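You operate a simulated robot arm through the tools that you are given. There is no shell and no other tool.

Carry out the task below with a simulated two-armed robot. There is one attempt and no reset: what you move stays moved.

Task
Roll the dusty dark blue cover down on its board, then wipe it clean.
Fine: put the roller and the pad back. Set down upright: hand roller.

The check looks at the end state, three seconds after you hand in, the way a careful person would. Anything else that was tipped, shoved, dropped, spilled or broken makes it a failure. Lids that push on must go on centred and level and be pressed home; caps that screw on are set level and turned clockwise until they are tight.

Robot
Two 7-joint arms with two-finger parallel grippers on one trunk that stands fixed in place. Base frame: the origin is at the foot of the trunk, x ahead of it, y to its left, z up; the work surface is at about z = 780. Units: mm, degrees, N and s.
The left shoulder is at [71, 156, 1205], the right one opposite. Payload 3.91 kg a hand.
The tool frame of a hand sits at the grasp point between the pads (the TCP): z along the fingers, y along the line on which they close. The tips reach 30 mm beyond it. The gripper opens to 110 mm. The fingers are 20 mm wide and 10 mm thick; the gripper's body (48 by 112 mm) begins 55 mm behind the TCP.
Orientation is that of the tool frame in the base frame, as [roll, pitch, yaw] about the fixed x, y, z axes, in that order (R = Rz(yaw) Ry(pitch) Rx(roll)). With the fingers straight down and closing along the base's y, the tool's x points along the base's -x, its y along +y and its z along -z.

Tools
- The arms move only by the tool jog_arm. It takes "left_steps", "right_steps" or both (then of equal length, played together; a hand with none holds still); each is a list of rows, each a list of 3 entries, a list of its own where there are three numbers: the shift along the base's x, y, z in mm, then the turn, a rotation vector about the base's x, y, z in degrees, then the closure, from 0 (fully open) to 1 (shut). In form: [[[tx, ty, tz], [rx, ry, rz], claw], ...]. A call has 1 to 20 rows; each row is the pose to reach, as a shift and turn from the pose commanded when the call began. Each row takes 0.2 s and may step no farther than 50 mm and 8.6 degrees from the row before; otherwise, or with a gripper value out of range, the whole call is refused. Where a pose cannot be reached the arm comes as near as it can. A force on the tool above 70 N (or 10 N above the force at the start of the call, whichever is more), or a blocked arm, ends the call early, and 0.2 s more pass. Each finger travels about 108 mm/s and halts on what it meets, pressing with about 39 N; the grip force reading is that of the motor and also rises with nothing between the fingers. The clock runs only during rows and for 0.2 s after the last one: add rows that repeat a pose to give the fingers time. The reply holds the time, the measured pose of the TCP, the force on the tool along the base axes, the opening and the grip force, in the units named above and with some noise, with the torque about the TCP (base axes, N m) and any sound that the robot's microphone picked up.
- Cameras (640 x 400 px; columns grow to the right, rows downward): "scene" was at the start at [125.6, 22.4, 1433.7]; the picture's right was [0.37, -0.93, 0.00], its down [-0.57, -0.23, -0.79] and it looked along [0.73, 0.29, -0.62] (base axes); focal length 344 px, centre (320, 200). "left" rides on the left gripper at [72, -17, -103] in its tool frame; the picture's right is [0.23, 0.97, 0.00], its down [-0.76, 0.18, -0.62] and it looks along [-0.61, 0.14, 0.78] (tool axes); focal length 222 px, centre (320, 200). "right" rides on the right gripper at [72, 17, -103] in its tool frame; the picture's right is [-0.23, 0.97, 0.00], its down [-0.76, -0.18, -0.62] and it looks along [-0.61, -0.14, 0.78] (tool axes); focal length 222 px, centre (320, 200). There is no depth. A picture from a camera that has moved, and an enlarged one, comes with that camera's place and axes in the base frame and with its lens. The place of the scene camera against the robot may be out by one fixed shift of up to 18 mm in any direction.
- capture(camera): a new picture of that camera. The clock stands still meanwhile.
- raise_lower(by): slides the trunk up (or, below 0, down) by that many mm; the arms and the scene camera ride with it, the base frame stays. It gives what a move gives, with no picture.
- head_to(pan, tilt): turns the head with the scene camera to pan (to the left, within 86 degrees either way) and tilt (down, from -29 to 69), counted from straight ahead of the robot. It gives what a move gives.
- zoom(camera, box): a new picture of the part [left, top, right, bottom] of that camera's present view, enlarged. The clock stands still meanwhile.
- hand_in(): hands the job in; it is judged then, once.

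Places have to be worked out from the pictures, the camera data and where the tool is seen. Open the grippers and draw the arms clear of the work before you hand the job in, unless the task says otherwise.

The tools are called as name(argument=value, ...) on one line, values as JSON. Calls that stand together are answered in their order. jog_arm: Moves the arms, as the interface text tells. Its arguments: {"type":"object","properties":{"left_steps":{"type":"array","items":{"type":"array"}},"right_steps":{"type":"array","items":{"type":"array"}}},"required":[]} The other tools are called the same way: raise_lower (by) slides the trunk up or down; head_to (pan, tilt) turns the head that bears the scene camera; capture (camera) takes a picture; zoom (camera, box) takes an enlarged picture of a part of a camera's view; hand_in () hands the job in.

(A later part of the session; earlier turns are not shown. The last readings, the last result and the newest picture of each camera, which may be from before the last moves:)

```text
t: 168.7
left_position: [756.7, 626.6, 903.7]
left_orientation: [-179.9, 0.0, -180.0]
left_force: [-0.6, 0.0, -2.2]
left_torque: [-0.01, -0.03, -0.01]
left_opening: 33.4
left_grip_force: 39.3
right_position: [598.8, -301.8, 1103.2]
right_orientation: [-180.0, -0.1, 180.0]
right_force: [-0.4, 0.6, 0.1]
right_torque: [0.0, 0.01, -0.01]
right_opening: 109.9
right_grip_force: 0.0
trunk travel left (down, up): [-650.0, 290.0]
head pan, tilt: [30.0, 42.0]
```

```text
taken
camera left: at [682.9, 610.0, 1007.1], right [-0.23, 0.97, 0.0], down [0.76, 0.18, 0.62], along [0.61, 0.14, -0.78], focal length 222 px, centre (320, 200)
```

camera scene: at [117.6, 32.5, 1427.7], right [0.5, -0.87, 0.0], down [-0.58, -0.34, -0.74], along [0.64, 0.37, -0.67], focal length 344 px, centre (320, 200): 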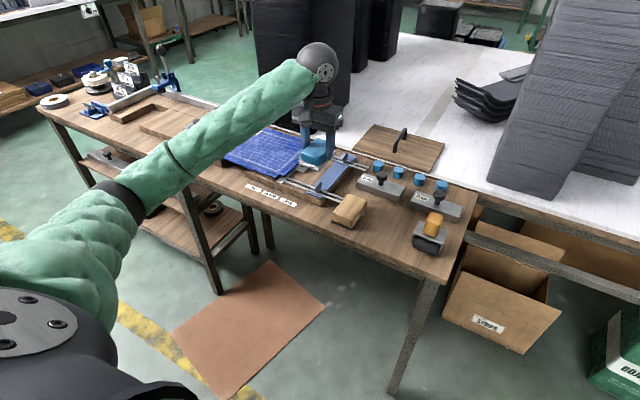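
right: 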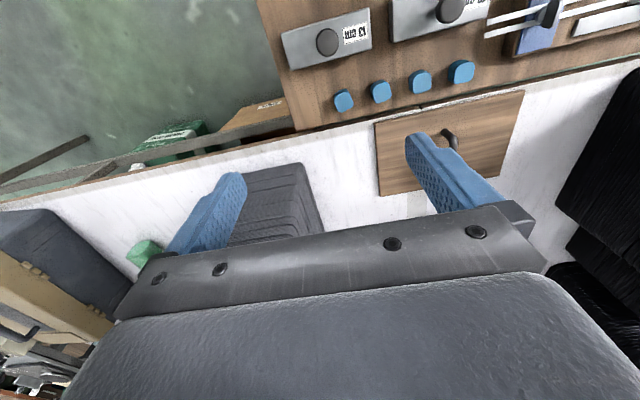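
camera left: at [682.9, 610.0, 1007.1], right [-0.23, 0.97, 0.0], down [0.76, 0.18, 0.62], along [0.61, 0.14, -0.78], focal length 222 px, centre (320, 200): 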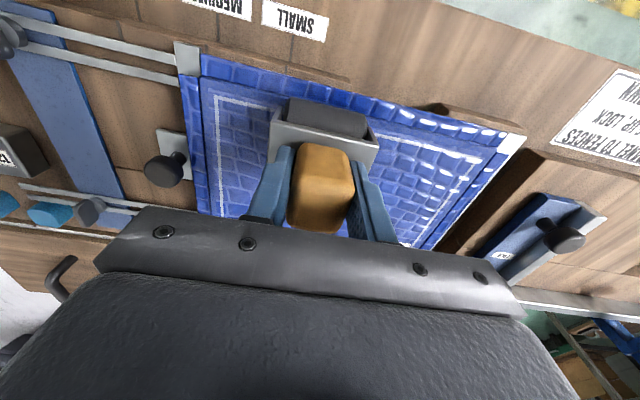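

Now I press down (~30 N) and roll this lane slowly forward.

jog_arm(left_steps=[[[0, 0, -5], [0, 0, 0], 1], [[0, 0, -8.5], [0, 0, 0], 1], [[0, 0, -8.5], [0, 0, 0], 1]])

jog_arm(left_steps=[[[10, 0, 0], [0, 0, 0], 1], [[20, 0, 0], [0, 0, 0], 1], [[30, 0, 0], [0, 0, 0], 1], [[40, 0, 0], [0, 0, 0], 1], [[50, 0, 0], [0, 0, 0], 1], [[60, 0, 0], [0, 0, 0], 1], [[70, 0, 0], [0, 0, 0], 1]])

jog_arm(left_steps=[[[10, 0, 0], [0, 0, 0], 1], [[20, 0, 0], [0, 0, 0], 1], [[30, 0, 0], [0, 0, 0], 1], [[40, 0, 0], [0, 0, 0], 1], [[50, 0, 0], [0, 0, 0], 1], [[60, 0, 0], [0, 0, 0], 1], [[70, 0, 0], [0, 0, 0], 1], [[80, 0, 0], [0, 0, 0], 1], [[92, 0, 0], [0, 0, 0], 1]])

zoom(camera="scene", box=[205, 115, 317, 185])

capture(camera="left")

```text
t: 169.5
left_position: [755.0, 627.8, 898.4]
left_orientation: [179.9, 0.2, 180.0]
left_force: [0.0, 1.5, 18.1]
left_torque: [0.39, -0.36, 0.01]
left_opening: 33.6
left_grip_force: 39.5
right_position: [597.1, -303.7, 1103.4]
right_orientation: [180.0, 0.0, 179.9]
right_force: [-0.2, 0.2, 0.1]
right_torque: [0.01, 0.0, 0.0]
right_opening: 110.0
right_grip_force: 0.0
trunk travel left (down, up): [-650.0, 290.0]
head pan, tilt: [30.0, 42.0]
```

```text
t: 171.1
left_position: [825.9, 625.8, 898.7]
left_orientation: [-180.0, 0.2, -179.9]
left_force: [0.9, 3.7, 29.6]
left_torque: [0.73, -0.05, 0.03]
left_opening: 33.7
left_grip_force: 38.6
right_position: [597.8, -304.3, 1103.3]
right_orientation: [179.9, 0.1, 179.9]
right_force: [0.0, -0.2, -0.3]
right_torque: [-0.02, -0.04, 0.02]
right_opening: 110.2
right_grip_force: 0.0
trunk travel left (down, up): [-650.0, 290.0]
head pan, tilt: [30.0, 42.0]
```

```text
t: 173.1
left_position: [917.2, 625.8, 895.8]
left_orientation: [179.9, 0.1, -180.0]
left_force: [0.9, 1.8, 22.3]
left_torque: [0.06, 0.25, -0.03]
left_opening: 33.7
left_grip_force: 39.1
right_position: [597.8, -304.4, 1104.1]
right_orientation: [180.0, 0.0, 180.0]
right_force: [-0.4, -0.2, 0.2]
right_torque: [-0.02, 0.03, -0.04]
right_opening: 110.0
right_grip_force: 0.1
trunk travel left (down, up): [-650.0, 290.0]
head pan, tilt: [30.0, 42.0]
```

```text
5.71 times, centred on (261, 150) of scene
camera zoom: at [116.4, 30.0, 1427.9], right [0.5, -0.87, 0.0], down [-0.58, -0.33, -0.74], along [0.64, 0.37, -0.67], focal length 1963 px, centre (657, 486)
```

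zoom: 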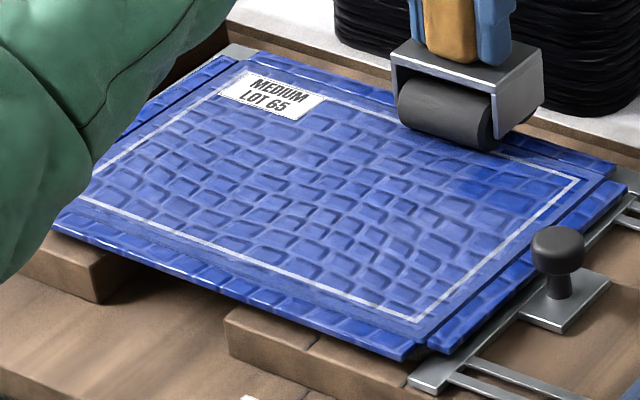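

```text
taken
camera left: at [843.8, 608.7, 1000.6], right [-0.23, 0.97, 0.0], down [0.76, 0.18, 0.62], along [0.61, 0.14, -0.78], focal length 222 px, centre (320, 200)
```

left: 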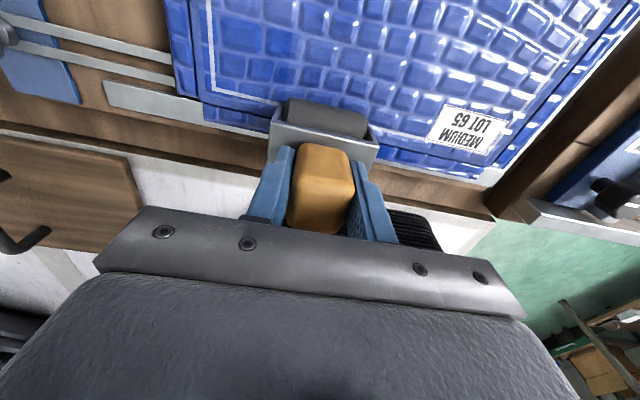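

I lift to the former viewing pose to see whether the c2 lane's film changed.

jog_arm(left_steps=[[[0, 0, 25], [0, 0, 0], 1], [[-15, 25, 60], [0, 0, 0], 1], [[-30, 50, 90], [0, 0, 0], 1], [[-43, 69, 102], [0, 0, 0], 1], [[-43, 69, 102], [0, 0, 0], 1]])

zoom(camera="left", box=[120, 0, 440, 200])

zoom(camera="scene", box=[205, 115, 317, 185])

```text
t: 174.3
left_position: [876.0, 694.8, 996.5]
left_orientation: [-179.9, 0.0, 180.0]
left_force: [-0.1, -0.1, -1.1]
left_torque: [-0.01, 0.03, -0.02]
left_opening: 33.5
left_grip_force: 39.1
right_position: [599.0, -303.8, 1103.1]
right_orientation: [180.0, -0.1, -180.0]
right_force: [-0.3, 0.0, -0.6]
right_torque: [-0.01, 0.05, 0.0]
right_opening: 110.0
right_grip_force: 0.1
trunk travel left (down, up): [-650.0, 290.0]
head pan, tilt: [30.0, 42.0]
```

```text
2.00 times, centred on (280, 100) of left
camera zoom: at [802.5, 678.8, 1100.6], right [-0.23, 0.97, 0.0], down [0.76, 0.18, 0.62], along [0.61, 0.14, -0.78], focal length 444 px, centre (400, 400)
```

zoom: 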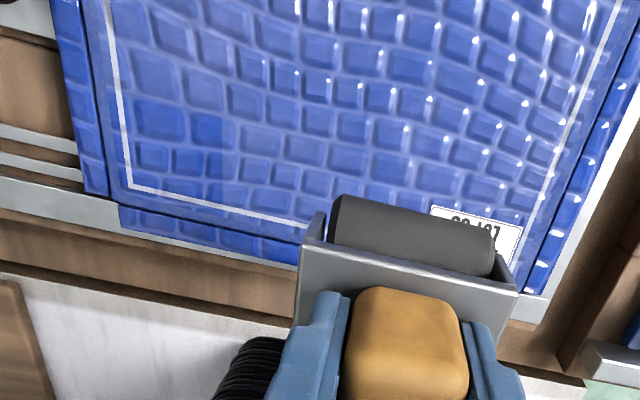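

```text
5.71 times, centred on (261, 150) of scene
camera zoom: at [118.7, 31.5, 1427.6], right [0.5, -0.87, 0.0], down [-0.58, -0.33, -0.74], along [0.64, 0.37, -0.67], focal length 1963 px, centre (657, 486)
```

zoom: 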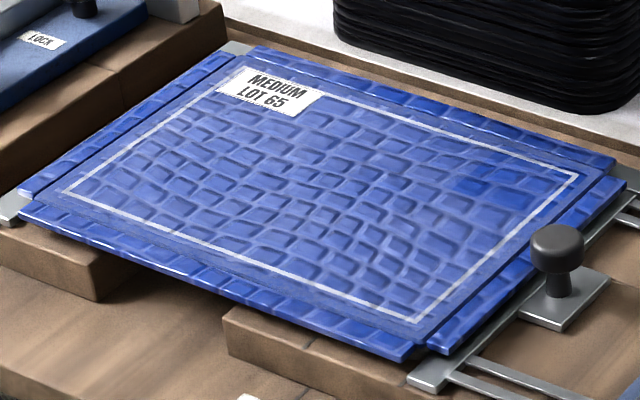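

No change in c2 from rolling. I test the other possibility—that the dark cell is the one not yet rolled—by rolling it firmly with a slight tilt (lane y≈567, x 850–920).

jog_arm(left_steps=[[[-10, -40, -10], [0, 0, 0], 1], [[-20, -80, -30], [0, 0, 0], 1], [[-26, -115, -55], [0.4, 0, 0], 1], [[-26, -127, -85], [0.8, 0, 0], 1], [[-26, -127, -100], [0.8, 0, 0], 1], [[-26, -127, -104], [0.8, 0, 0], 1], [[-26, -127, -104], [0.8, 0, 0], 1]])

```text
t: 175.9
left_position: [847.7, 568.5, 897.6]
left_orientation: [179.2, 0.2, 180.0]
left_force: [-1.7, 3.9, 21.9]
left_torque: [0.18, 0.0, 0.0]
left_opening: 33.5
left_grip_force: 39.1
right_position: [597.2, -304.2, 1104.7]
right_orientation: [-180.0, 0.1, -180.0]
right_force: [-0.5, 0.9, -0.1]
right_torque: [0.01, 0.01, 0.02]
right_opening: 110.1
right_grip_force: 0.0
trunk travel left (down, up): [-650.0, 290.0]
head pan, tilt: [30.0, 42.0]
```

Good balanced contact at 22 N. I press a touch more and roll slowly forward and back across the far-right cell.

jog_arm(left_steps=[[[8, 0, -1], [0, 0, 0], 1], [[16, 0, -1], [0, 0, 0], 1], [[24, 0, -1], [0, 0, 0], 1], [[32, 0, -1], [0, 0, 0], 1], [[40, 0, -1], [0, 0, 0], 1], [[48, 0, -1], [0, 0, 0], 1], [[56, 0, -1], [0, 0, 0], 1], [[64, 0, -1], [0, 0, 0], 1], [[72, 0, -1], [0, 0, 0], 1], [[64, 0, -1], [0, 0, 0], 1], [[56, 0, -1], [0, 0, 0], 1], [[48, 0, -1], [0, 0, 0], 1], [[40, 0, -1], [0, 0, 0], 1], [[32, 0, -1], [0, 0, 0], 1], [[24, 0, -1], [0, 0, 0], 1], [[16, 0, -1], [0, 0, 0], 1], [[8, 0, -1], [0, 0, 0], 1], [[0, 0, -1], [0, 0, 0], 1]])

jog_arm(left_steps=[[[0, 0, 25], [-0.8, 0, 0], 1], [[8, 30, 60], [-0.8, 0, 0], 1], [[16, 70, 85], [-0.8, 0, 0], 1], [[22, 105, 103], [-0.8, 0, 0], 1], [[26, 127, 105], [-0.8, 0, 0], 1], [[26, 127, 105], [-0.8, 0, 0], 1]])

zoom(camera="left", box=[120, 0, 440, 200])

zoom(camera="scene", box=[205, 115, 317, 185])

```text
t: 179.7
left_position: [848.2, 568.4, 896.7]
left_orientation: [179.2, 0.3, -180.0]
left_force: [1.6, -1.1, 38.7]
left_torque: [-0.15, -0.24, -0.01]
left_opening: 33.7
left_grip_force: 38.8
right_position: [595.8, -303.3, 1104.1]
right_orientation: [180.0, 0.1, 180.0]
right_force: [-0.3, -0.3, 0.4]
right_torque: [-0.03, -0.01, -0.03]
right_opening: 110.1
right_grip_force: 0.0
trunk travel left (down, up): [-650.0, 290.0]
head pan, tilt: [30.0, 42.0]
```

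```text
t: 181.1
left_position: [873.7, 696.5, 997.7]
left_orientation: [-179.9, 0.0, 180.0]
left_force: [-0.1, -0.4, -2.6]
left_torque: [0.01, 0.0, -0.05]
left_opening: 33.9
left_grip_force: 39.4
right_position: [599.6, -302.1, 1102.7]
right_orientation: [179.9, 0.0, -180.0]
right_force: [-0.3, 0.1, 0.3]
right_torque: [-0.04, 0.0, 0.05]
right_opening: 109.9
right_grip_force: 0.0
trunk travel left (down, up): [-650.0, 290.0]
head pan, tilt: [30.0, 42.0]
```

```text
2.00 times, centred on (280, 100) of left
camera zoom: at [800.8, 679.3, 1100.5], right [-0.23, 0.97, 0.0], down [0.76, 0.18, 0.62], along [0.61, 0.14, -0.78], focal length 444 px, centre (400, 400)
```

zoom: 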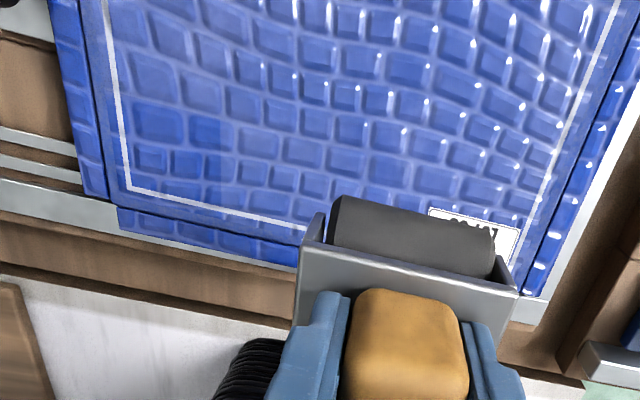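

```text
5.71 times, centred on (261, 150) of scene
camera zoom: at [118.1, 31.6, 1427.7], right [0.5, -0.87, 0.0], down [-0.58, -0.33, -0.74], along [0.64, 0.37, -0.67], focal length 1963 px, centre (657, 486)
```

zoom: 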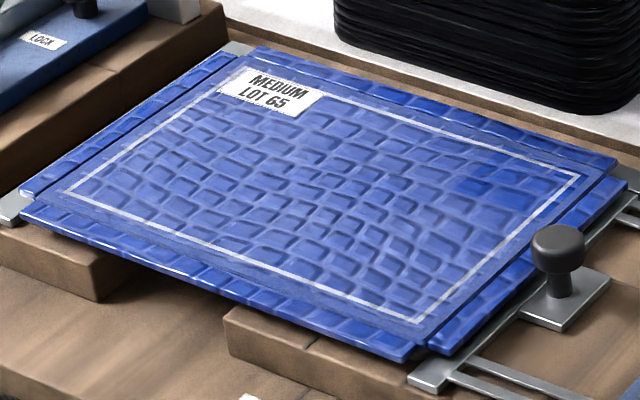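

The dark cell stays dark, so dark looks like the finished state and the pale ones lack something—possibly roller pressure. I test the c2 lane with a firmer roll (~45–50 N), monitoring force.

jog_arm(left_steps=[[[-40, -20, -20], [0, 0, 0], 1], [[-75, -45, -45], [0, 0, 0], 1], [[-95, -68, -80], [0.3, 0, 0], 1], [[-95, -68, -100], [0.3, 0, 0], 1], [[-95, -68, -105], [0.3, 0, 0], 1], [[-95, -68, -107], [0.3, 0, 0], 1], [[-95, -68, -107], [0.3, 0, 0], 1]])

```text
t: 182.7
left_position: [777.4, 629.0, 897.2]
left_orientation: [179.7, 0.3, -180.0]
left_force: [-2.1, 7.6, 42.4]
left_torque: [0.35, -0.42, 0.09]
left_opening: 33.4
left_grip_force: 38.8
right_position: [595.5, -304.7, 1105.2]
right_orientation: [179.9, 0.1, 179.9]
right_force: [1.2, -0.3, 0.0]
right_torque: [-0.01, -0.01, 0.01]
right_opening: 110.0
right_grip_force: 0.0
trunk travel left (down, up): [-650.0, 290.0]
head pan, tilt: [30.0, 42.0]
```

Now 42 N. I roll slowly forward through the lane.

jog_arm(left_steps=[[[10, 0, 0], [0, 0, 0], 1], [[20, 0, 0], [0, 0, 0], 1], [[30, 0, 0], [0, 0, 0], 1], [[40, 0, 0], [0, 0, 0], 1], [[50, 0, 0], [0, 0, 0], 1], [[60, 0, 0], [0, 0, 0], 1]])

jog_arm(left_steps=[[[10, 0, 0], [0, 0, 0], 1], [[20, 0, 0], [0, 0, 0], 1], [[30, 0, 0], [0, 0, 0], 1], [[40, 0, 0], [0, 0, 0], 1], [[50, 0, 0], [0, 0, 0], 1], [[60, 0, 0], [0, 0, 0], 1], [[70, 0, 0], [0, 0, 0], 1], [[75, 0, 0], [0, 0, 0], 1]])

jog_arm(left_steps=[[[-10, 0, 0], [0, 0, 0], 1], [[-20, 0, 0], [0, 0, 0], 1], [[-30, 0, 0], [0, 0, 0], 1], [[-40, 0, 0], [0, 0, 0], 1], [[-50, 0, 0], [0, 0, 0], 1], [[-60, 0, 0], [0, 0, 0], 1], [[-70, 0, 0], [0, 0, 0], 1], [[-80, 0, 0], [0, 0, 0], 1]])

capture(camera="left")

zoom(camera="scene", box=[205, 115, 317, 185])

```text
t: 184.1
left_position: [836.6, 627.0, 895.8]
left_orientation: [179.6, 0.3, -180.0]
left_force: [-1.1, 10.9, 58.5]
left_torque: [0.81, 0.1, 0.0]
left_opening: 33.8
left_grip_force: 39.4
right_position: [594.9, -305.2, 1105.2]
right_orientation: [-180.0, 0.1, -180.0]
right_force: [0.4, 0.3, 0.1]
right_torque: [-0.01, -0.03, 0.03]
right_opening: 110.0
right_grip_force: 0.1
trunk travel left (down, up): [-650.0, 290.0]
head pan, tilt: [30.0, 42.0]
```

```text
t: 185.9
left_position: [911.1, 624.6, 896.1]
left_orientation: [179.6, 0.3, 179.8]
left_force: [-1.0, 5.1, 54.5]
left_torque: [-0.35, 0.77, -0.08]
left_opening: 33.8
left_grip_force: 39.1
right_position: [594.2, -305.6, 1105.2]
right_orientation: [179.9, 0.2, 179.9]
right_force: [-0.6, -0.3, -0.2]
right_torque: [0.02, 0.01, -0.04]
right_opening: 109.8
right_grip_force: 0.1
trunk travel left (down, up): [-650.0, 290.0]
head pan, tilt: [30.0, 42.0]
```

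```text
t: 187.7
left_position: [832.8, 625.5, 896.1]
left_orientation: [179.6, 0.3, -180.0]
left_force: [0.7, -1.8, 53.7]
left_torque: [0.04, -0.15, -0.04]
left_opening: 33.6
left_grip_force: 38.7
right_position: [596.0, -306.3, 1105.2]
right_orientation: [179.8, 0.1, 179.8]
right_force: [0.2, -1.0, -0.3]
right_torque: [-0.02, -0.01, 0.0]
right_opening: 109.7
right_grip_force: 0.0
trunk travel left (down, up): [-650.0, 290.0]
head pan, tilt: [30.0, 42.0]
```

```text
taken
camera left: at [758.3, 607.4, 999.8], right [-0.23, 0.97, 0.01], down [0.76, 0.17, 0.63], along [0.61, 0.15, -0.78], focal length 222 px, centre (320, 200)
```

left: 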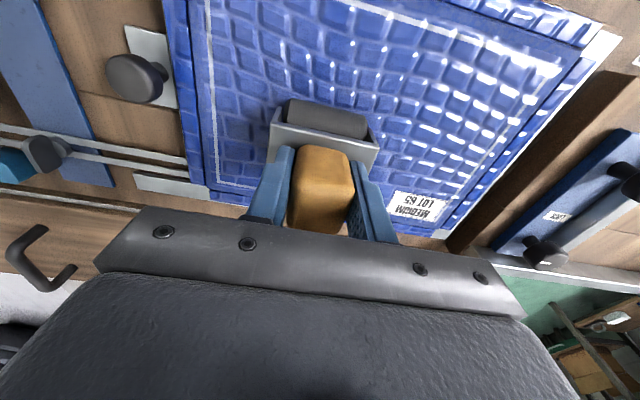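

```text
5.71 times, centred on (261, 150) of scene
camera zoom: at [112.9, 27.8, 1428.4], right [0.5, -0.87, 0.0], down [-0.58, -0.33, -0.75], along [0.65, 0.37, -0.67], focal length 1963 px, centre (657, 486)
```

zoom: 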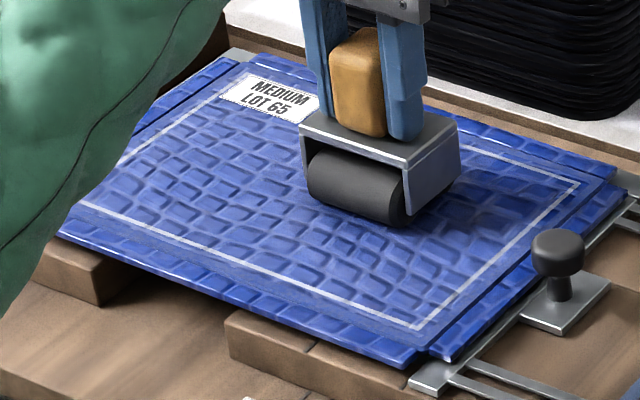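

That was 54–58 N. I lift and compare again.

jog_arm(left_steps=[[[0, 0, 25], [-0.3, 0, 0], 1], [[15, 25, 60], [-0.3, 0, 0], 1], [[30, 50, 95], [-0.3, 0, 0], 1], [[40, 68, 107], [-0.3, 0, 0], 1], [[40, 68, 107], [-0.3, 0, 0], 1]])

zoom(camera="left", box=[120, 0, 440, 200])

zoom(camera="scene", box=[205, 115, 317, 185])

zoom(camera="scene", box=[240, 120, 320, 170])

```text
t: 188.9
left_position: [874.1, 696.4, 997.3]
left_orientation: [180.0, 0.0, 180.0]
left_force: [-0.4, 0.9, -2.1]
left_torque: [-0.05, 0.0, 0.01]
left_opening: 33.7
left_grip_force: 39.3
right_position: [599.0, -302.8, 1103.2]
right_orientation: [-180.0, -0.1, 180.0]
right_force: [0.3, -0.3, -0.2]
right_torque: [-0.01, 0.03, -0.01]
right_opening: 110.1
right_grip_force: 0.0
trunk travel left (down, up): [-650.0, 290.0]
head pan, tilt: [30.0, 42.0]
```

```text
2.00 times, centred on (280, 100) of left
camera zoom: at [801.1, 679.2, 1100.0], right [-0.23, 0.97, 0.0], down [0.76, 0.18, 0.62], along [0.61, 0.14, -0.78], focal length 444 px, centre (400, 400)
```

zoom: 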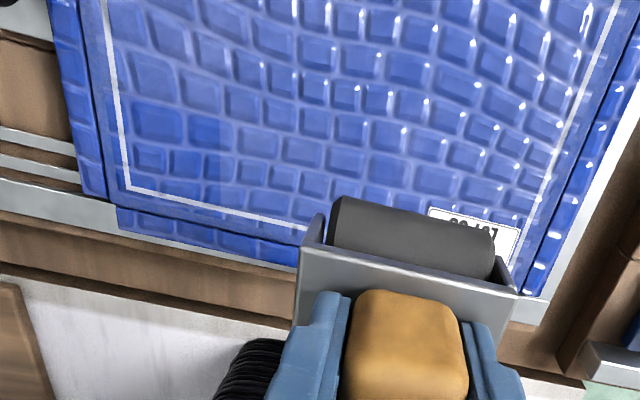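

```text
5.71 times, centred on (261, 150) of scene
camera zoom: at [118.3, 31.9, 1427.6], right [0.5, -0.87, 0.0], down [-0.58, -0.33, -0.74], along [0.64, 0.37, -0.67], focal length 1963 px, centre (657, 486)
```

zoom: 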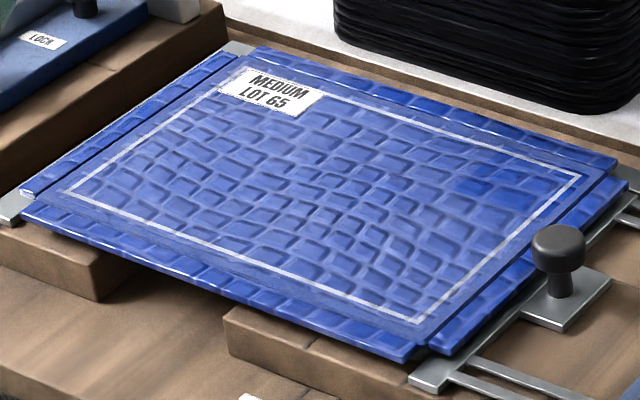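

```text
8.00 times, centred on (280, 145) of scene
camera zoom: at [118.3, 31.9, 1427.6], right [0.5, -0.87, 0.0], down [-0.58, -0.33, -0.74], along [0.64, 0.37, -0.67], focal length 2749 px, centre (640, 640)
```

zoom: 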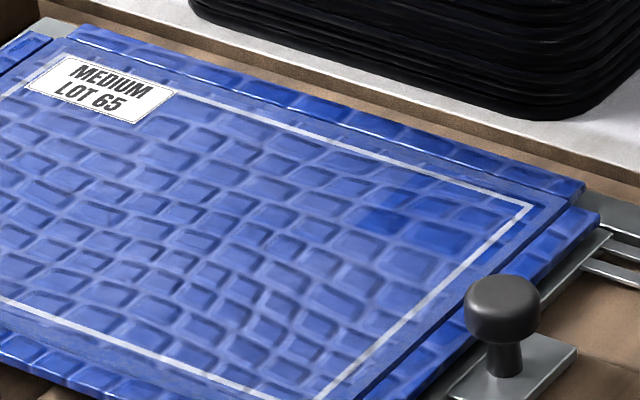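

A 55 N roll changed nothing visibly, so the shade difference isn't fixable by pressing either. Still, to be sure the cover is firmly bonded everywhere, I make a firm (~45 N) pass over the remaining lanes, starting at y≈690.

jog_arm(left_steps=[[[-40, -2, -20], [0, 0, 0], 1], [[-80, -4, -45], [0, 0, 0], 1], [[-112, -6, -75], [0, 0, 0], 1], [[-114, -6, -98], [0, 0, 0], 1], [[-114, -6, -105], [0, 0, 0], 1], [[-100, -6, -105], [0, 0, 0], 1], [[-85, -6, -105], [0, 0, 0], 1], [[-70, -6, -105], [0, 0, 0], 1], [[-55, -6, -105], [0, 0, 0], 1], [[-40, -6, -105], [0, 0, 0], 1], [[-25, -6, -105], [0, 0, 0], 1], [[-10, -6, -105], [0, 0, 0], 1], [[5, -6, -105], [0, 0, 0], 1], [[20, -6, -105], [0, 0, 0], 1], [[35, -6, -105], [0, 0, 0], 1], [[42, -6, -105], [0, 0, 0], 1]])

jog_arm(left_steps=[[[0, 10, 18], [0, 0, 0], 1], [[0, 33, 18], [0, 0, 0], 1], [[0, 33, 5], [0, 0, 0], 1], [[0, 33, 0], [0, 0, 0], 1], [[-15, 33, 0], [0, 0, 0], 1], [[-30, 33, 0], [0, 0, 0], 1], [[-45, 33, 0], [0, 0, 0], 1], [[-60, 33, 0], [0, 0, 0], 1], [[-75, 33, 0], [0, 0, 0], 1], [[-90, 33, 0], [0, 0, 0], 1], [[-105, 33, 0], [0, 0, 0], 1], [[-120, 33, 0], [0, 0, 0], 1], [[-135, 33, 0], [0, 0, 0], 1], [[-150, 33, 0], [0, 0, 0], 1], [[-158, 33, 0], [0, 0, 0], 1]])

jog_arm(left_steps=[[[0, 10, 18], [0, 0, 0], 1], [[0, 40, 18], [0, 0, 0], 1], [[0, 40, 5], [0, 0, 0], 1], [[0, 40, 0], [0, 0, 0], 1], [[15, 40, 0], [0, 0, 0], 1], [[30, 40, 0], [0, 0, 0], 1], [[45, 40, 0], [0, 0, 0], 1], [[60, 40, 0], [0, 0, 0], 1], [[75, 40, 0], [0, 0, 0], 1], [[90, 40, 0], [0, 0, 0], 1], [[105, 40, 0], [0, 0, 0], 1], [[120, 40, 0], [0, 0, 0], 1], [[135, 40, 0], [0, 0, 0], 1], [[150, 40, 0], [0, 0, 0], 1], [[158, 40, 0], [0, 0, 0], 1]])

capture(camera="left")

```text
t: 192.3
left_position: [914.6, 688.6, 895.6]
left_orientation: [180.0, 0.1, 179.9]
left_force: [-0.3, 7.0, 36.1]
left_torque: [0.32, 0.5, -0.11]
left_opening: 33.6
left_grip_force: 39.0
right_position: [596.4, -304.8, 1104.2]
right_orientation: [-180.0, 0.1, 180.0]
right_force: [-0.4, 0.1, -0.2]
right_torque: [-0.01, 0.0, -0.02]
right_opening: 110.1
right_grip_force: 0.1
trunk travel left (down, up): [-650.0, 290.0]
head pan, tilt: [30.0, 42.0]
```

```text
t: 195.5
left_position: [756.7, 722.0, 896.5]
left_orientation: [180.0, 0.1, 179.9]
left_force: [0.7, -0.1, 41.3]
left_torque: [-0.61, -0.76, 0.02]
left_opening: 33.7
left_grip_force: 38.9
right_position: [595.8, -304.8, 1105.2]
right_orientation: [179.9, 0.0, 179.8]
right_force: [-0.7, -0.5, 0.8]
right_torque: [0.02, -0.02, 0.01]
right_opening: 110.2
right_grip_force: 0.1
trunk travel left (down, up): [-650.0, 290.0]
head pan, tilt: [30.0, 42.0]
```

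```text
t: 198.7
left_position: [916.0, 762.6, 895.4]
left_orientation: [179.9, 0.1, 180.0]
left_force: [1.1, 1.5, 28.8]
left_torque: [-0.29, 0.39, 0.0]
left_opening: 33.9
left_grip_force: 39.3
right_position: [597.4, -304.0, 1104.0]
right_orientation: [179.9, 0.1, 179.8]
right_force: [0.4, 0.0, -0.2]
right_torque: [-0.02, 0.01, -0.01]
right_opening: 110.1
right_grip_force: 0.1
trunk travel left (down, up): [-650.0, 290.0]
head pan, tilt: [30.0, 42.0]
```

```text
taken
camera left: at [842.0, 744.4, 999.5], right [-0.23, 0.97, 0.0], down [0.76, 0.18, 0.62], along [0.61, 0.14, -0.78], focal length 222 px, centre (320, 200)
```

left: 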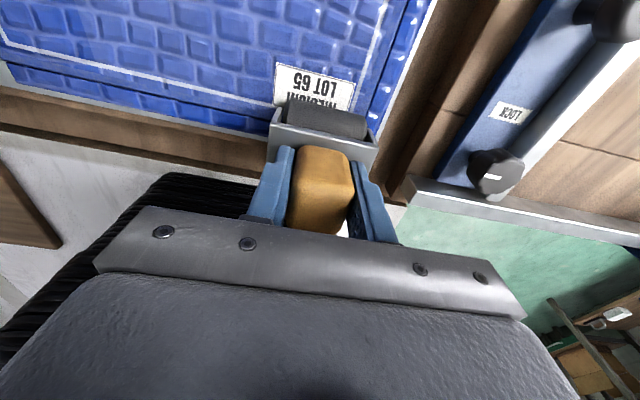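

I return along this left lane, then do y≈658 forward.

jog_arm(left_steps=[[[-15, 0, -1], [0, 0, 0], 1], [[-30, 0, -1], [0, 0, 0], 1], [[-45, 0, -1], [0, 0, 0], 1], [[-60, 0, -1], [0, 0, 0], 1], [[-75, 0, -1], [0, 0, 0], 1], [[-90, 0, -1], [0, 0, 0], 1], [[-105, 0, -1], [0, 0, 0], 1], [[-120, 0, -1], [0, 0, 0], 1], [[-135, 0, -1], [0, 0, 0], 1], [[-150, 0, -1], [0, 0, 0], 1], [[-158, 0, -1], [0, 0, 0], 1], [[-158, -20, 18], [0, 0, 0], 1], [[-158, -60, 18], [0, 0, 0], 1], [[-158, -104, 18], [0, 0, 0], 1], [[-158, -104, 4], [0, 0, 0], 1], [[-158, -104, -1], [0, 0, 0], 1]])

jog_arm(left_steps=[[[15, 0, 0], [0, 0, 0], 1], [[30, 0, 0], [0, 0, 0], 1], [[45, 0, 0], [0, 0, 0], 1], [[60, 0, 0], [0, 0, 0], 1], [[75, 0, 0], [0, 0, 0], 1], [[90, 0, 0], [0, 0, 0], 1], [[105, 0, 0], [0, 0, 0], 1], [[120, 0, 0], [0, 0, 0], 1], [[135, 0, 0], [0, 0, 0], 1], [[150, 0, 0], [0, 0, 0], 1], [[158, 0, 0], [0, 0, 0], 1]])

jog_arm(left_steps=[[[0, -20, 18], [0, 0, 0], 1], [[0, -62, 18], [0.3, 0, 0], 1], [[0, -62, 5], [0.6, 0, 0], 1], [[0, -62, 0], [0.6, 0, 0], 1], [[-15, -62, 0], [0.6, 0, 0], 1], [[-30, -62, 0], [0.6, 0, 0], 1], [[-45, -62, 0], [0.6, 0, 0], 1], [[-60, -62, 0], [0.6, 0, 0], 1], [[-75, -62, 0], [0.6, 0, 0], 1], [[-90, -62, 0], [0.6, 0, 0], 1], [[-105, -62, 0], [0.6, 0, 0], 1], [[-120, -62, 0], [0.6, 0, 0], 1], [[-135, -62, 0], [0.6, 0, 0], 1], [[-150, -62, 0], [0.6, 0, 0], 1], [[-158, -62, 0], [0.6, 0, 0], 1]])

jog_arm(left_steps=[[[0, -10, 18], [0, 0, 0], 1], [[0, -29, 18], [0.2, 0, 0], 1], [[0, -29, 5], [0.2, 0, 0], 1], [[0, -29, 0], [0.2, 0, 0], 1], [[15, -29, 0], [0.2, 0, 0], 1], [[30, -29, 0], [0.2, 0, 0], 1], [[45, -29, 0], [0.2, 0, 0], 1], [[60, -29, 0], [0.2, 0, 0], 1], [[75, -29, 0], [0.2, 0, 0], 1], [[90, -29, 0], [0.2, 0, 0], 1], [[105, -29, 0], [0.2, 0, 0], 1], [[120, -29, 0], [0.2, 0, 0], 1], [[135, -29, 0], [0.2, 0, 0], 1], [[150, -29, 0], [0.2, 0, 0], 1], [[158, -29, 0], [0.2, 0, 0], 1], [[158, -29, 0], [0.2, 0, 0], 1]])

capture(camera="left")

```text
t: 202.1
left_position: [758.8, 658.5, 897.5]
left_orientation: [180.0, 0.4, 180.0]
left_force: [0.4, 0.4, 27.9]
left_torque: [-0.01, -0.54, -0.01]
left_opening: 33.6
left_grip_force: 39.2
right_position: [596.1, -304.7, 1104.6]
right_orientation: [179.9, 0.1, 179.9]
right_force: [0.3, -0.5, -0.2]
right_torque: [0.0, -0.01, 0.02]
right_opening: 110.0
right_grip_force: 0.1
trunk travel left (down, up): [-650.0, 290.0]
head pan, tilt: [30.0, 42.0]
```

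```text
t: 204.5
left_position: [915.7, 658.1, 895.8]
left_orientation: [-179.9, 0.2, -180.0]
left_force: [1.2, 4.5, 44.1]
left_torque: [0.18, 0.49, -0.02]
left_opening: 33.9
left_grip_force: 39.3
right_position: [595.4, -305.2, 1103.0]
right_orientation: [179.9, 0.1, -180.0]
right_force: [0.3, 0.6, 0.6]
right_torque: [0.01, -0.01, 0.0]
right_opening: 110.3
right_grip_force: 0.0
trunk travel left (down, up): [-650.0, 290.0]
head pan, tilt: [30.0, 42.0]
```

```text
t: 207.7
left_position: [755.6, 595.5, 896.9]
left_orientation: [179.4, 0.2, -179.9]
left_force: [-0.2, 4.6, 50.6]
left_torque: [-0.11, -0.76, 0.08]
left_opening: 33.5
left_grip_force: 38.8
right_position: [595.5, -305.3, 1104.9]
right_orientation: [179.9, 0.2, 179.9]
right_force: [0.4, 0.0, -0.5]
right_torque: [-0.02, 0.02, -0.03]
right_opening: 110.0
right_grip_force: 0.1
trunk travel left (down, up): [-650.0, 290.0]
head pan, tilt: [30.0, 42.0]
```

```text
t: 211.1
left_position: [915.0, 566.7, 894.9]
left_orientation: [179.2, 0.1, -180.0]
left_force: [-2.4, 0.7, 42.1]
left_torque: [-0.55, 0.71, 0.01]
left_opening: 33.5
left_grip_force: 38.7
right_position: [595.2, -305.2, 1103.8]
right_orientation: [179.9, 0.2, 179.9]
right_force: [0.2, -1.3, -0.8]
right_torque: [0.04, -0.05, -0.02]
right_opening: 110.2
right_grip_force: 0.1
trunk travel left (down, up): [-650.0, 290.0]
head pan, tilt: [30.0, 42.0]
```

```text
taken
camera left: at [841.2, 548.0, 999.0], right [-0.23, 0.97, 0.01], down [0.76, 0.17, 0.63], along [0.61, 0.15, -0.78], focal length 222 px, centre (320, 200)
```

left: 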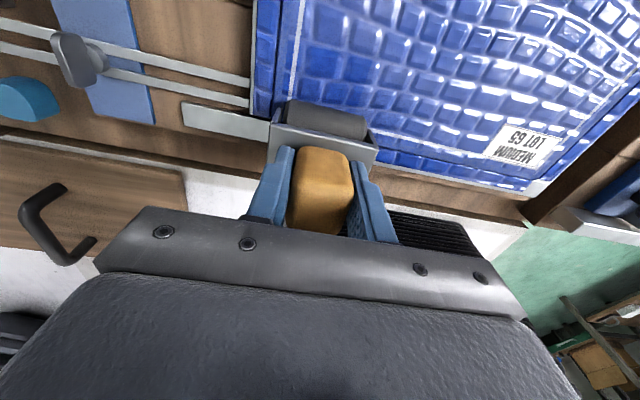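

All lanes are firmly rolled. I lift off, undo the tilt and carry the roller back above its place.

jog_arm(left_steps=[[[-20, 5, 25], [-0.8, 0, 0], 1], [[-50, 0, 60], [-0.8, 0, 0], 1], [[-80, -20, 90], [-0.8, 0, 0], 1], [[-95, -60, 100], [-0.8, 0, 0], 1], [[-107, -102, 100], [-0.8, 0, 0], 1], [[-119, -144, 100], [-0.8, 0, 0], 1], [[-131, -186, 100], [-0.8, 0, 0], 1], [[-143, -228, 100], [-0.8, 0, 0], 1], [[-155, -270, 100], [-0.8, 0, 0], 1], [[-167, -312, 100], [-0.8, 0, 0], 1], [[-175, -354, 100], [-0.8, 0, 0], 1], [[-182, -396, 100], [-0.8, 0, 0], 1], [[-187, -438, 100], [-0.8, 0, 0], 1], [[-189, -475, 90], [-0.8, 0, 0], 1], [[-189, -475, 50], [-0.8, 0, 0], 1], [[-189, -475, 10], [-0.8, 0, 0], 1], [[-189, -475, -20], [-0.8, 0, 0], 1], [[-189, -475, -27], [-0.8, 0, 0], 1], [[-189, -475, -27], [-0.8, 0, 0], 1]])

zoom(camera="scene", box=[340, 170, 460, 260])

```text
t: 215.1
left_position: [725.8, 92.5, 865.9]
left_orientation: [-179.9, -0.1, -179.9]
left_force: [0.0, -0.7, -3.0]
left_torque: [-0.01, 0.01, 0.02]
left_opening: 33.5
left_grip_force: 39.0
right_position: [599.5, -303.3, 1103.1]
right_orientation: [180.0, 0.0, 179.9]
right_force: [0.0, -0.5, -0.1]
right_torque: [0.0, 0.0, 0.01]
right_opening: 110.1
right_grip_force: 0.1
trunk travel left (down, up): [-650.0, 290.0]
head pan, tilt: [30.0, 42.0]
```

```text
4.44 times, centred on (400, 215) of scene
camera zoom: at [118.1, 31.5, 1427.7], right [0.5, -0.87, 0.0], down [-0.58, -0.33, -0.74], along [0.64, 0.37, -0.67], focal length 1527 px, centre (-36, 133)
```

zoom: 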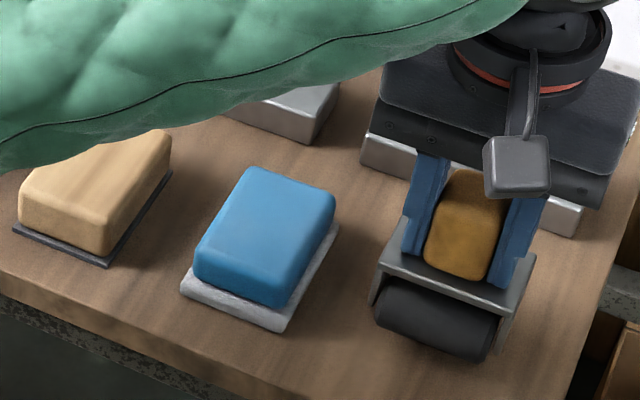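

The roller is about 10 mm above its spot and level. I lower it in small steps until it touches.

jog_arm(left_steps=[[[0, 0, -3], [0, 0, 0], 1], [[0, 0, -6], [0, 0, 0], 1], [[0, 0, -8], [0, 0, 0], 1], [[0, 0, -8], [0, 0, 0], 1]])

jog_arm(left_steps=[[[0, 0, -1], [0, 0, 0], 1], [[0, 0, -1.5], [0, 0, 0], 1], [[0, 0, -1.5], [0, 0, 0], 1]])

```text
t: 216.1
left_position: [726.3, 93.3, 857.4]
left_orientation: [-179.9, -0.1, 180.0]
left_force: [0.0, 1.2, 0.6]
left_torque: [0.14, -0.06, 0.03]
left_opening: 33.8
left_grip_force: 39.4
right_position: [598.7, -303.0, 1103.1]
right_orientation: [-180.0, 0.1, 180.0]
right_force: [-0.2, -0.1, -0.5]
right_torque: [-0.01, -0.01, 0.03]
right_opening: 109.9
right_grip_force: 0.1
trunk travel left (down, up): [-650.0, 290.0]
head pan, tilt: [30.0, 42.0]
```

```text
t: 216.9
left_position: [726.1, 93.6, 856.9]
left_orientation: [-179.9, 0.2, -180.0]
left_force: [0.3, 1.3, 15.3]
left_torque: [0.49, -0.15, -0.02]
left_opening: 33.9
left_grip_force: 39.1
right_position: [597.9, -303.3, 1104.0]
right_orientation: [179.9, 0.0, -180.0]
right_force: [-0.4, 1.9, 0.0]
right_torque: [0.02, 0.02, 0.0]
right_opening: 110.1
right_grip_force: 0.0
trunk travel left (down, up): [-650.0, 290.0]
head pan, tilt: [30.0, 42.0]
```

Contact. I ease up 1.2 mm, open gently, and rise clear.

jog_arm(left_steps=[[[0, 0, 1.2], [0, 0, 0], 1], [[0, 0, 1.2], [0, 0, 0], 1], [[0, 0, 1.2], [0, 0, 0], 0.6], [[0, 0, 1.2], [0, 0, 0], 0.2], [[0, 0, 1.2], [0, 0, 0], 0.1], [[0, 0, 1.2], [0, 0, 0], 0.1], [[0, 0, 35], [0, 0, 0], 0.1], [[0, 0, 75], [0, 0, 0], 0], [[-10, 20, 110], [0, 0, 0], 0], [[-20, 60, 115], [0, 0, 0], 0], [[-20, 103, 115], [0, 0, 0], 0.1], [[-20, 103, 115], [0, 0, 0], 0.27]])

zoom(camera="scene", box=[340, 170, 460, 260])

zoom(camera="left", box=[160, 20, 480, 220])

zoom(camera="scene", box=[205, 115, 317, 185])

```text
t: 219.5
left_position: [707.4, 196.4, 970.2]
left_orientation: [-179.9, 0.0, -180.0]
left_force: [0.7, 0.1, -0.1]
left_torque: [0.02, -0.01, 0.02]
left_opening: 80.3
left_grip_force: 0.0
right_position: [599.2, -303.0, 1102.6]
right_orientation: [180.0, 0.1, -180.0]
right_force: [0.0, -0.8, 0.5]
right_torque: [0.0, 0.0, 0.0]
right_opening: 109.9
right_grip_force: 0.0
trunk travel left (down, up): [-650.0, 290.0]
head pan, tilt: [30.0, 42.0]
```

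```text
4.44 times, centred on (400, 215) of scene
camera zoom: at [118.3, 30.8, 1427.7], right [0.5, -0.87, 0.0], down [-0.58, -0.33, -0.74], along [0.64, 0.37, -0.67], focal length 1527 px, centre (-36, 133)
```

zoom: 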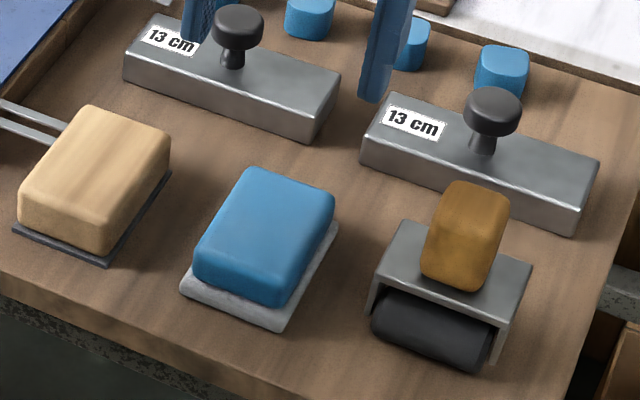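

```text
2.00 times, centred on (320, 120) of left
camera zoom: at [633.8, 179.7, 1074.2], right [-0.23, 0.97, 0.0], down [0.76, 0.18, 0.62], along [0.61, 0.14, -0.78], focal length 444 px, centre (320, 360)
```

zoom: 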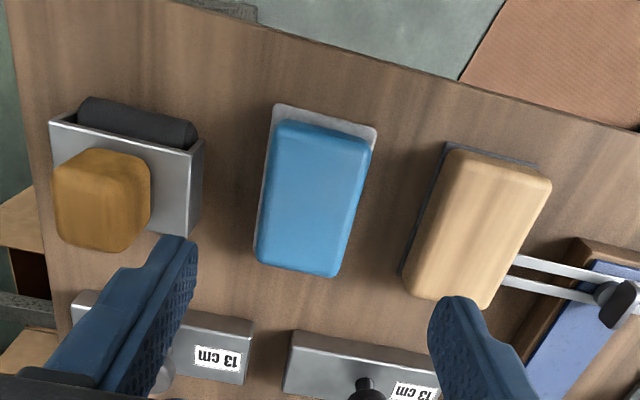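

```text
5.71 times, centred on (261, 150) of scene
camera zoom: at [118.3, 30.8, 1427.7], right [0.5, -0.87, 0.0], down [-0.58, -0.33, -0.74], along [0.64, 0.37, -0.67], focal length 1963 px, centre (657, 486)
```

zoom: 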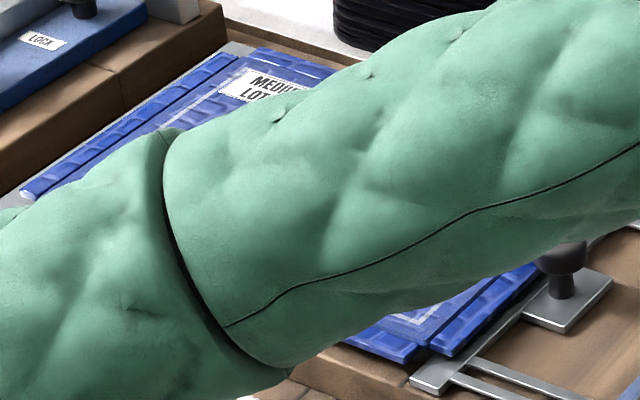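

Roller stands upright at its place. Since I rolled again, I follow with a final wipe: grasp the pad once more at (724, 195), TCP z≈822.

jog_arm(left_steps=[[[17, -1, -30], [0, 0, 0], 0.27], [[17, -1, -75], [0, 0, 0], 0.27], [[17, -1, -115], [0, 0, 0], 0.27], [[17, -1, -140], [0, 0, 0], 0.27], [[17, -1, -148], [0, 0, 0], 0.27], [[17, -1, -148], [0, 0, 0], 0.27], [[17, -1, -148], [0, 0, 0], 1], [[17, -1, -148], [0, 0, 0], 1], [[17, -1, -148], [0, 0, 0], 1], [[17, -1, -148], [0, 0, 0], 1]])

jog_arm(left_steps=[[[0, 0, 15], [0, 0, 0], 1], [[0, 0, 55], [0, 0, 0], 1], [[0, 0, 100], [0, 0, 0], 1], [[0, 20, 135], [0, 0, 0], 1], [[5, 65, 140], [0, 0, 0], 1], [[10, 110, 140], [0, 0, 0], 1], [[15, 155, 140], [0, 0, 0], 1], [[20, 200, 140], [0, 0, 0], 1], [[27, 245, 140], [0, 0, 0], 1], [[34, 290, 140], [0, 0, 0], 1], [[41, 335, 140], [0, 0, 0], 1], [[48, 380, 135], [0, 0, 0], 1], [[54, 420, 120], [0, 0, 0], 1], [[57, 450, 100], [0, 0, 0], 1], [[57, 470, 70], [0, 0, 0], 1], [[57, 470, 50], [0, 0, 0], 1], [[57, 470, 50], [0, 0, 0], 1]])

zoom(camera="scene", box=[205, 115, 317, 185])

```text
t: 221.7
left_position: [724.0, 197.2, 822.0]
left_orientation: [-179.8, 0.0, -180.0]
left_force: [-0.9, 0.0, -0.2]
left_torque: [0.02, 0.02, 0.03]
left_opening: 54.9
left_grip_force: 38.7
right_position: [599.5, -304.0, 1104.4]
right_orientation: [180.0, 0.1, 179.9]
right_force: [0.2, -0.7, 0.1]
right_torque: [-0.02, -0.01, 0.01]
right_opening: 110.0
right_grip_force: 0.1
trunk travel left (down, up): [-650.0, 290.0]
head pan, tilt: [30.0, 42.0]
```

```text
t: 225.3
left_position: [780.9, 666.2, 871.4]
left_orientation: [-179.9, 0.0, 179.9]
left_force: [-0.4, -0.6, -1.1]
left_torque: [-0.01, 0.01, 0.02]
left_opening: 55.0
left_grip_force: 38.8
right_position: [598.5, -302.8, 1103.9]
right_orientation: [-179.9, 0.0, 180.0]
right_force: [0.1, -0.5, 0.1]
right_torque: [0.0, 0.01, 0.01]
right_opening: 110.1
right_grip_force: 0.0
trunk travel left (down, up): [-650.0, 290.0]
head pan, tilt: [30.0, 42.0]
```

```text
5.71 times, centred on (261, 150) of scene
camera zoom: at [117.8, 31.8, 1427.7], right [0.5, -0.87, 0.0], down [-0.58, -0.33, -0.74], along [0.64, 0.37, -0.67], focal length 1963 px, centre (657, 486)
```

zoom: 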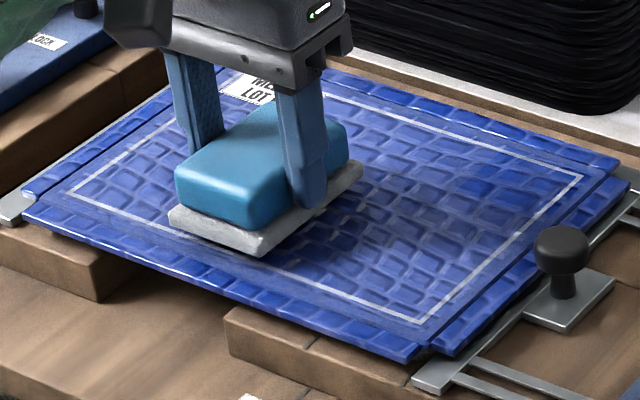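

I lower to contact and check the force.

jog_arm(left_steps=[[[0, 0, -6], [0, 0, 0], 1], [[0, 0, -9.5], [0, 0, 0], 1], [[0, 0, -9.5], [0, 0, 0], 1]])

```text
t: 226.1
left_position: [781.5, 665.9, 863.2]
left_orientation: [-179.9, 0.1, 179.9]
left_force: [0.4, 0.9, 4.4]
left_torque: [0.07, -0.11, 0.04]
left_opening: 55.0
left_grip_force: 38.6
right_position: [598.3, -302.3, 1104.4]
right_orientation: [180.0, 0.0, -179.9]
right_force: [0.5, -0.3, 0.9]
right_torque: [-0.02, -0.02, 0.0]
right_opening: 110.1
right_grip_force: 0.1
trunk travel left (down, up): [-650.0, 290.0]
head pan, tilt: [30.0, 42.0]
```

Light contact (4 N); I press 1.8 mm more and make brisk sweeps over near, middle and far bands.

jog_arm(left_steps=[[[0, -10, -1.8], [0, 0, 0], 1], [[0, -38, -1.8], [0, 0, 0], 1], [[0, -66, -1.8], [0, 0, 0], 1], [[0, -92, -1.8], [0, 0, 0], 1], [[0, -103, -1.8], [0, 0, 0], 1], [[0, -75, -1.8], [0, 0, 0], 1], [[0, -47, -1.8], [0, 0, 0], 1], [[0, -19, -1.8], [0, 0, 0], 1], [[0, 9, -1.8], [0, 0, 0], 1], [[0, 37, -1.8], [0, 0, 0], 1], [[0, 65, -1.8], [0, 0, 0], 1], [[0, 90, -1.8], [0, 0, 0], 1], [[0, 97, -1.8], [0, 0, 0], 1], [[22, 97, -1.8], [0, 0, 0], 1], [[44, 97, -1.8], [0, 0, 0], 1], [[44, 70, -1.8], [0, 0, 0], 1], [[44, 42, -1.8], [0, 0, 0], 1], [[44, 14, -1.8], [0, 0, 0], 1], [[44, -14, -1.8], [0, 0, 0], 1], [[44, -42, -1.8], [0, 0, 0], 1]])

jog_arm(left_steps=[[[0, -28, 0], [0, 0, 0], 1], [[0, -48, 0], [0, 0, 0], 1], [[22, -50, 0], [0, 0, 0], 1], [[44, -54, 0], [0, 0, 0], 1], [[46, -62, 0], [0, 0, 0], 1], [[46, -34, 0], [0, 0, 0], 1], [[46, -6, 0], [0, 0, 0], 1], [[46, 22, 0], [0, 0, 0], 1], [[46, 50, 0], [0, 0, 0], 1], [[46, 78, 0], [0, 0, 0], 1], [[46, 106, 0], [0, 0, 0], 1], [[46, 130, 0], [0, 0, 0], 1], [[46, 139, 0], [0, 0, 0], 1], [[46, 110, 0], [0, 0, 0], 1], [[46, 82, 0], [0, 0, 0], 1], [[46, 54, 0], [0, 0, 0], 1], [[46, 26, 0], [0, 0, 0], 1], [[46, -2, 0], [0, 0, 0], 1], [[46, -30, 0], [0, 0, 0], 1], [[46, -60, 0], [0, 0, 0], 1]])

capture(camera="left")

```text
t: 230.3
left_position: [825.7, 622.6, 862.0]
left_orientation: [-179.9, 0.0, 180.0]
left_force: [-1.1, 2.9, 22.1]
left_torque: [0.53, 0.26, -0.05]
left_opening: 55.0
left_grip_force: 39.3
right_position: [598.5, -303.7, 1103.3]
right_orientation: [179.9, 0.0, 180.0]
right_force: [0.4, 0.2, 0.4]
right_torque: [0.0, 0.03, 0.0]
right_opening: 109.9
right_grip_force: 0.1
trunk travel left (down, up): [-650.0, 290.0]
head pan, tilt: [30.0, 42.0]
```

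```text
t: 234.5
left_position: [872.2, 562.9, 861.3]
left_orientation: [-179.9, 0.0, -180.0]
left_force: [0.5, -0.7, 10.8]
left_torque: [0.4, 0.14, 0.0]
left_opening: 55.0
left_grip_force: 38.8
right_position: [598.7, -303.2, 1103.1]
right_orientation: [-180.0, 0.0, 179.9]
right_force: [0.4, 0.2, 0.5]
right_torque: [0.02, 0.02, -0.03]
right_opening: 110.1
right_grip_force: 0.0
trunk travel left (down, up): [-650.0, 290.0]
head pan, tilt: [30.0, 42.0]
```

```text
taken
camera left: at [798.3, 545.0, 965.2], right [-0.23, 0.97, 0.0], down [0.76, 0.18, 0.62], along [0.61, 0.14, -0.78], focal length 222 px, centre (320, 200)
```

left: 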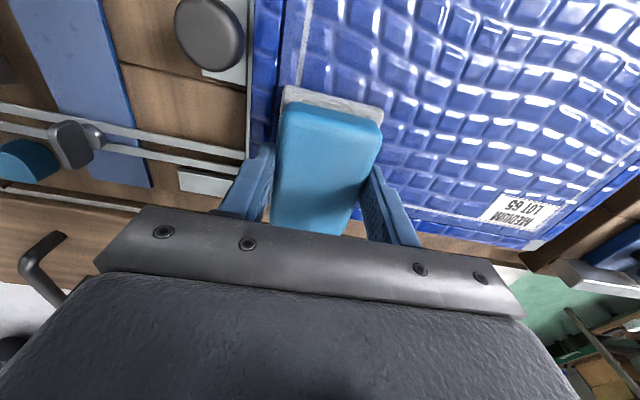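

Now lift to the viewing pose and inspect.

jog_arm(left_steps=[[[0, 0, 25], [0, 0, 0], 1], [[0, 35, 60], [0, 0, 0], 1], [[0, 70, 95], [0, 0, 0], 1], [[0, 105, 125], [0, 0, 0], 1], [[0, 132, 138], [0, 0, 0], 1], [[0, 132, 138], [0, 0, 0], 1]])

zoom(camera="scene", box=[205, 115, 317, 185])

zoom(camera="left", box=[120, 0, 440, 200])

zoom(camera="scene", box=[200, 125, 264, 165])

```text
t: 235.9
left_position: [871.6, 695.1, 999.0]
left_orientation: [-179.9, -0.1, 179.9]
left_force: [-0.4, 0.8, -0.9]
left_torque: [-0.03, 0.03, -0.01]
left_opening: 55.1
left_grip_force: 38.7
right_position: [598.8, -302.0, 1103.7]
right_orientation: [-180.0, 0.0, -179.9]
right_force: [0.4, 0.2, -0.5]
right_torque: [0.02, 0.01, 0.02]
right_opening: 109.9
right_grip_force: 0.1
trunk travel left (down, up): [-650.0, 290.0]
head pan, tilt: [30.0, 42.0]
```

```text
5.71 times, centred on (261, 150) of scene
camera zoom: at [118.0, 31.4, 1427.7], right [0.5, -0.87, 0.0], down [-0.58, -0.33, -0.74], along [0.64, 0.37, -0.67], focal length 1963 px, centre (657, 486)
```

zoom: 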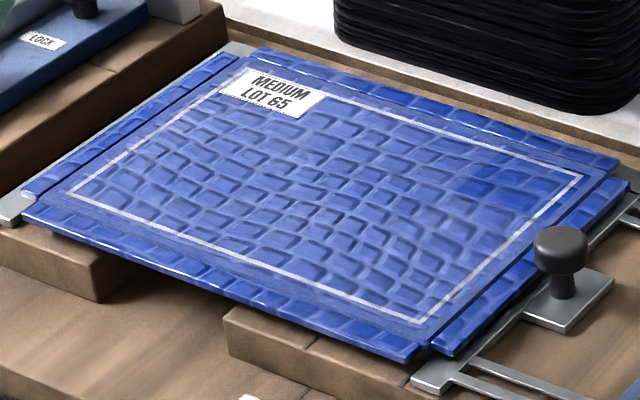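

```text
2.00 times, centred on (280, 100) of left
camera zoom: at [798.8, 677.7, 1102.8], right [-0.23, 0.97, 0.0], down [0.76, 0.18, 0.62], along [0.61, 0.14, -0.78], focal length 444 px, centre (400, 400)
```

zoom: 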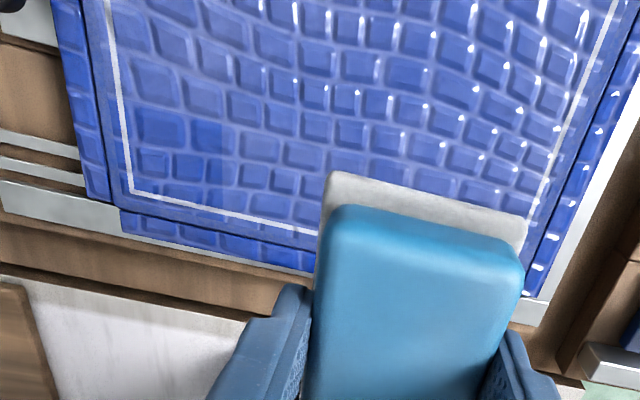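

```text
10.00 times, centred on (232, 145) of scene
camera zoom: at [118.0, 31.4, 1427.7], right [0.5, -0.87, 0.0], down [-0.58, -0.33, -0.74], along [0.64, 0.37, -0.67], focal length 3436 px, centre (1200, 750)
```

zoom: 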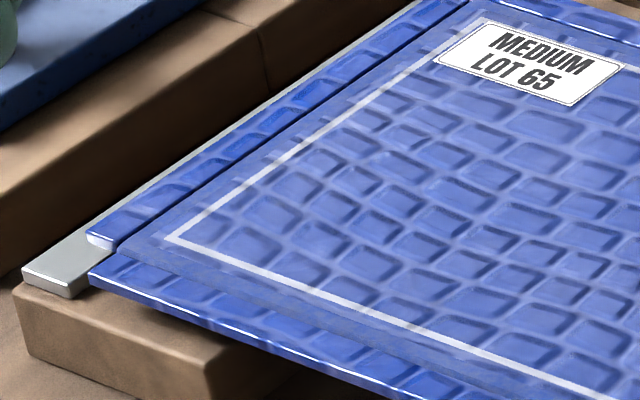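

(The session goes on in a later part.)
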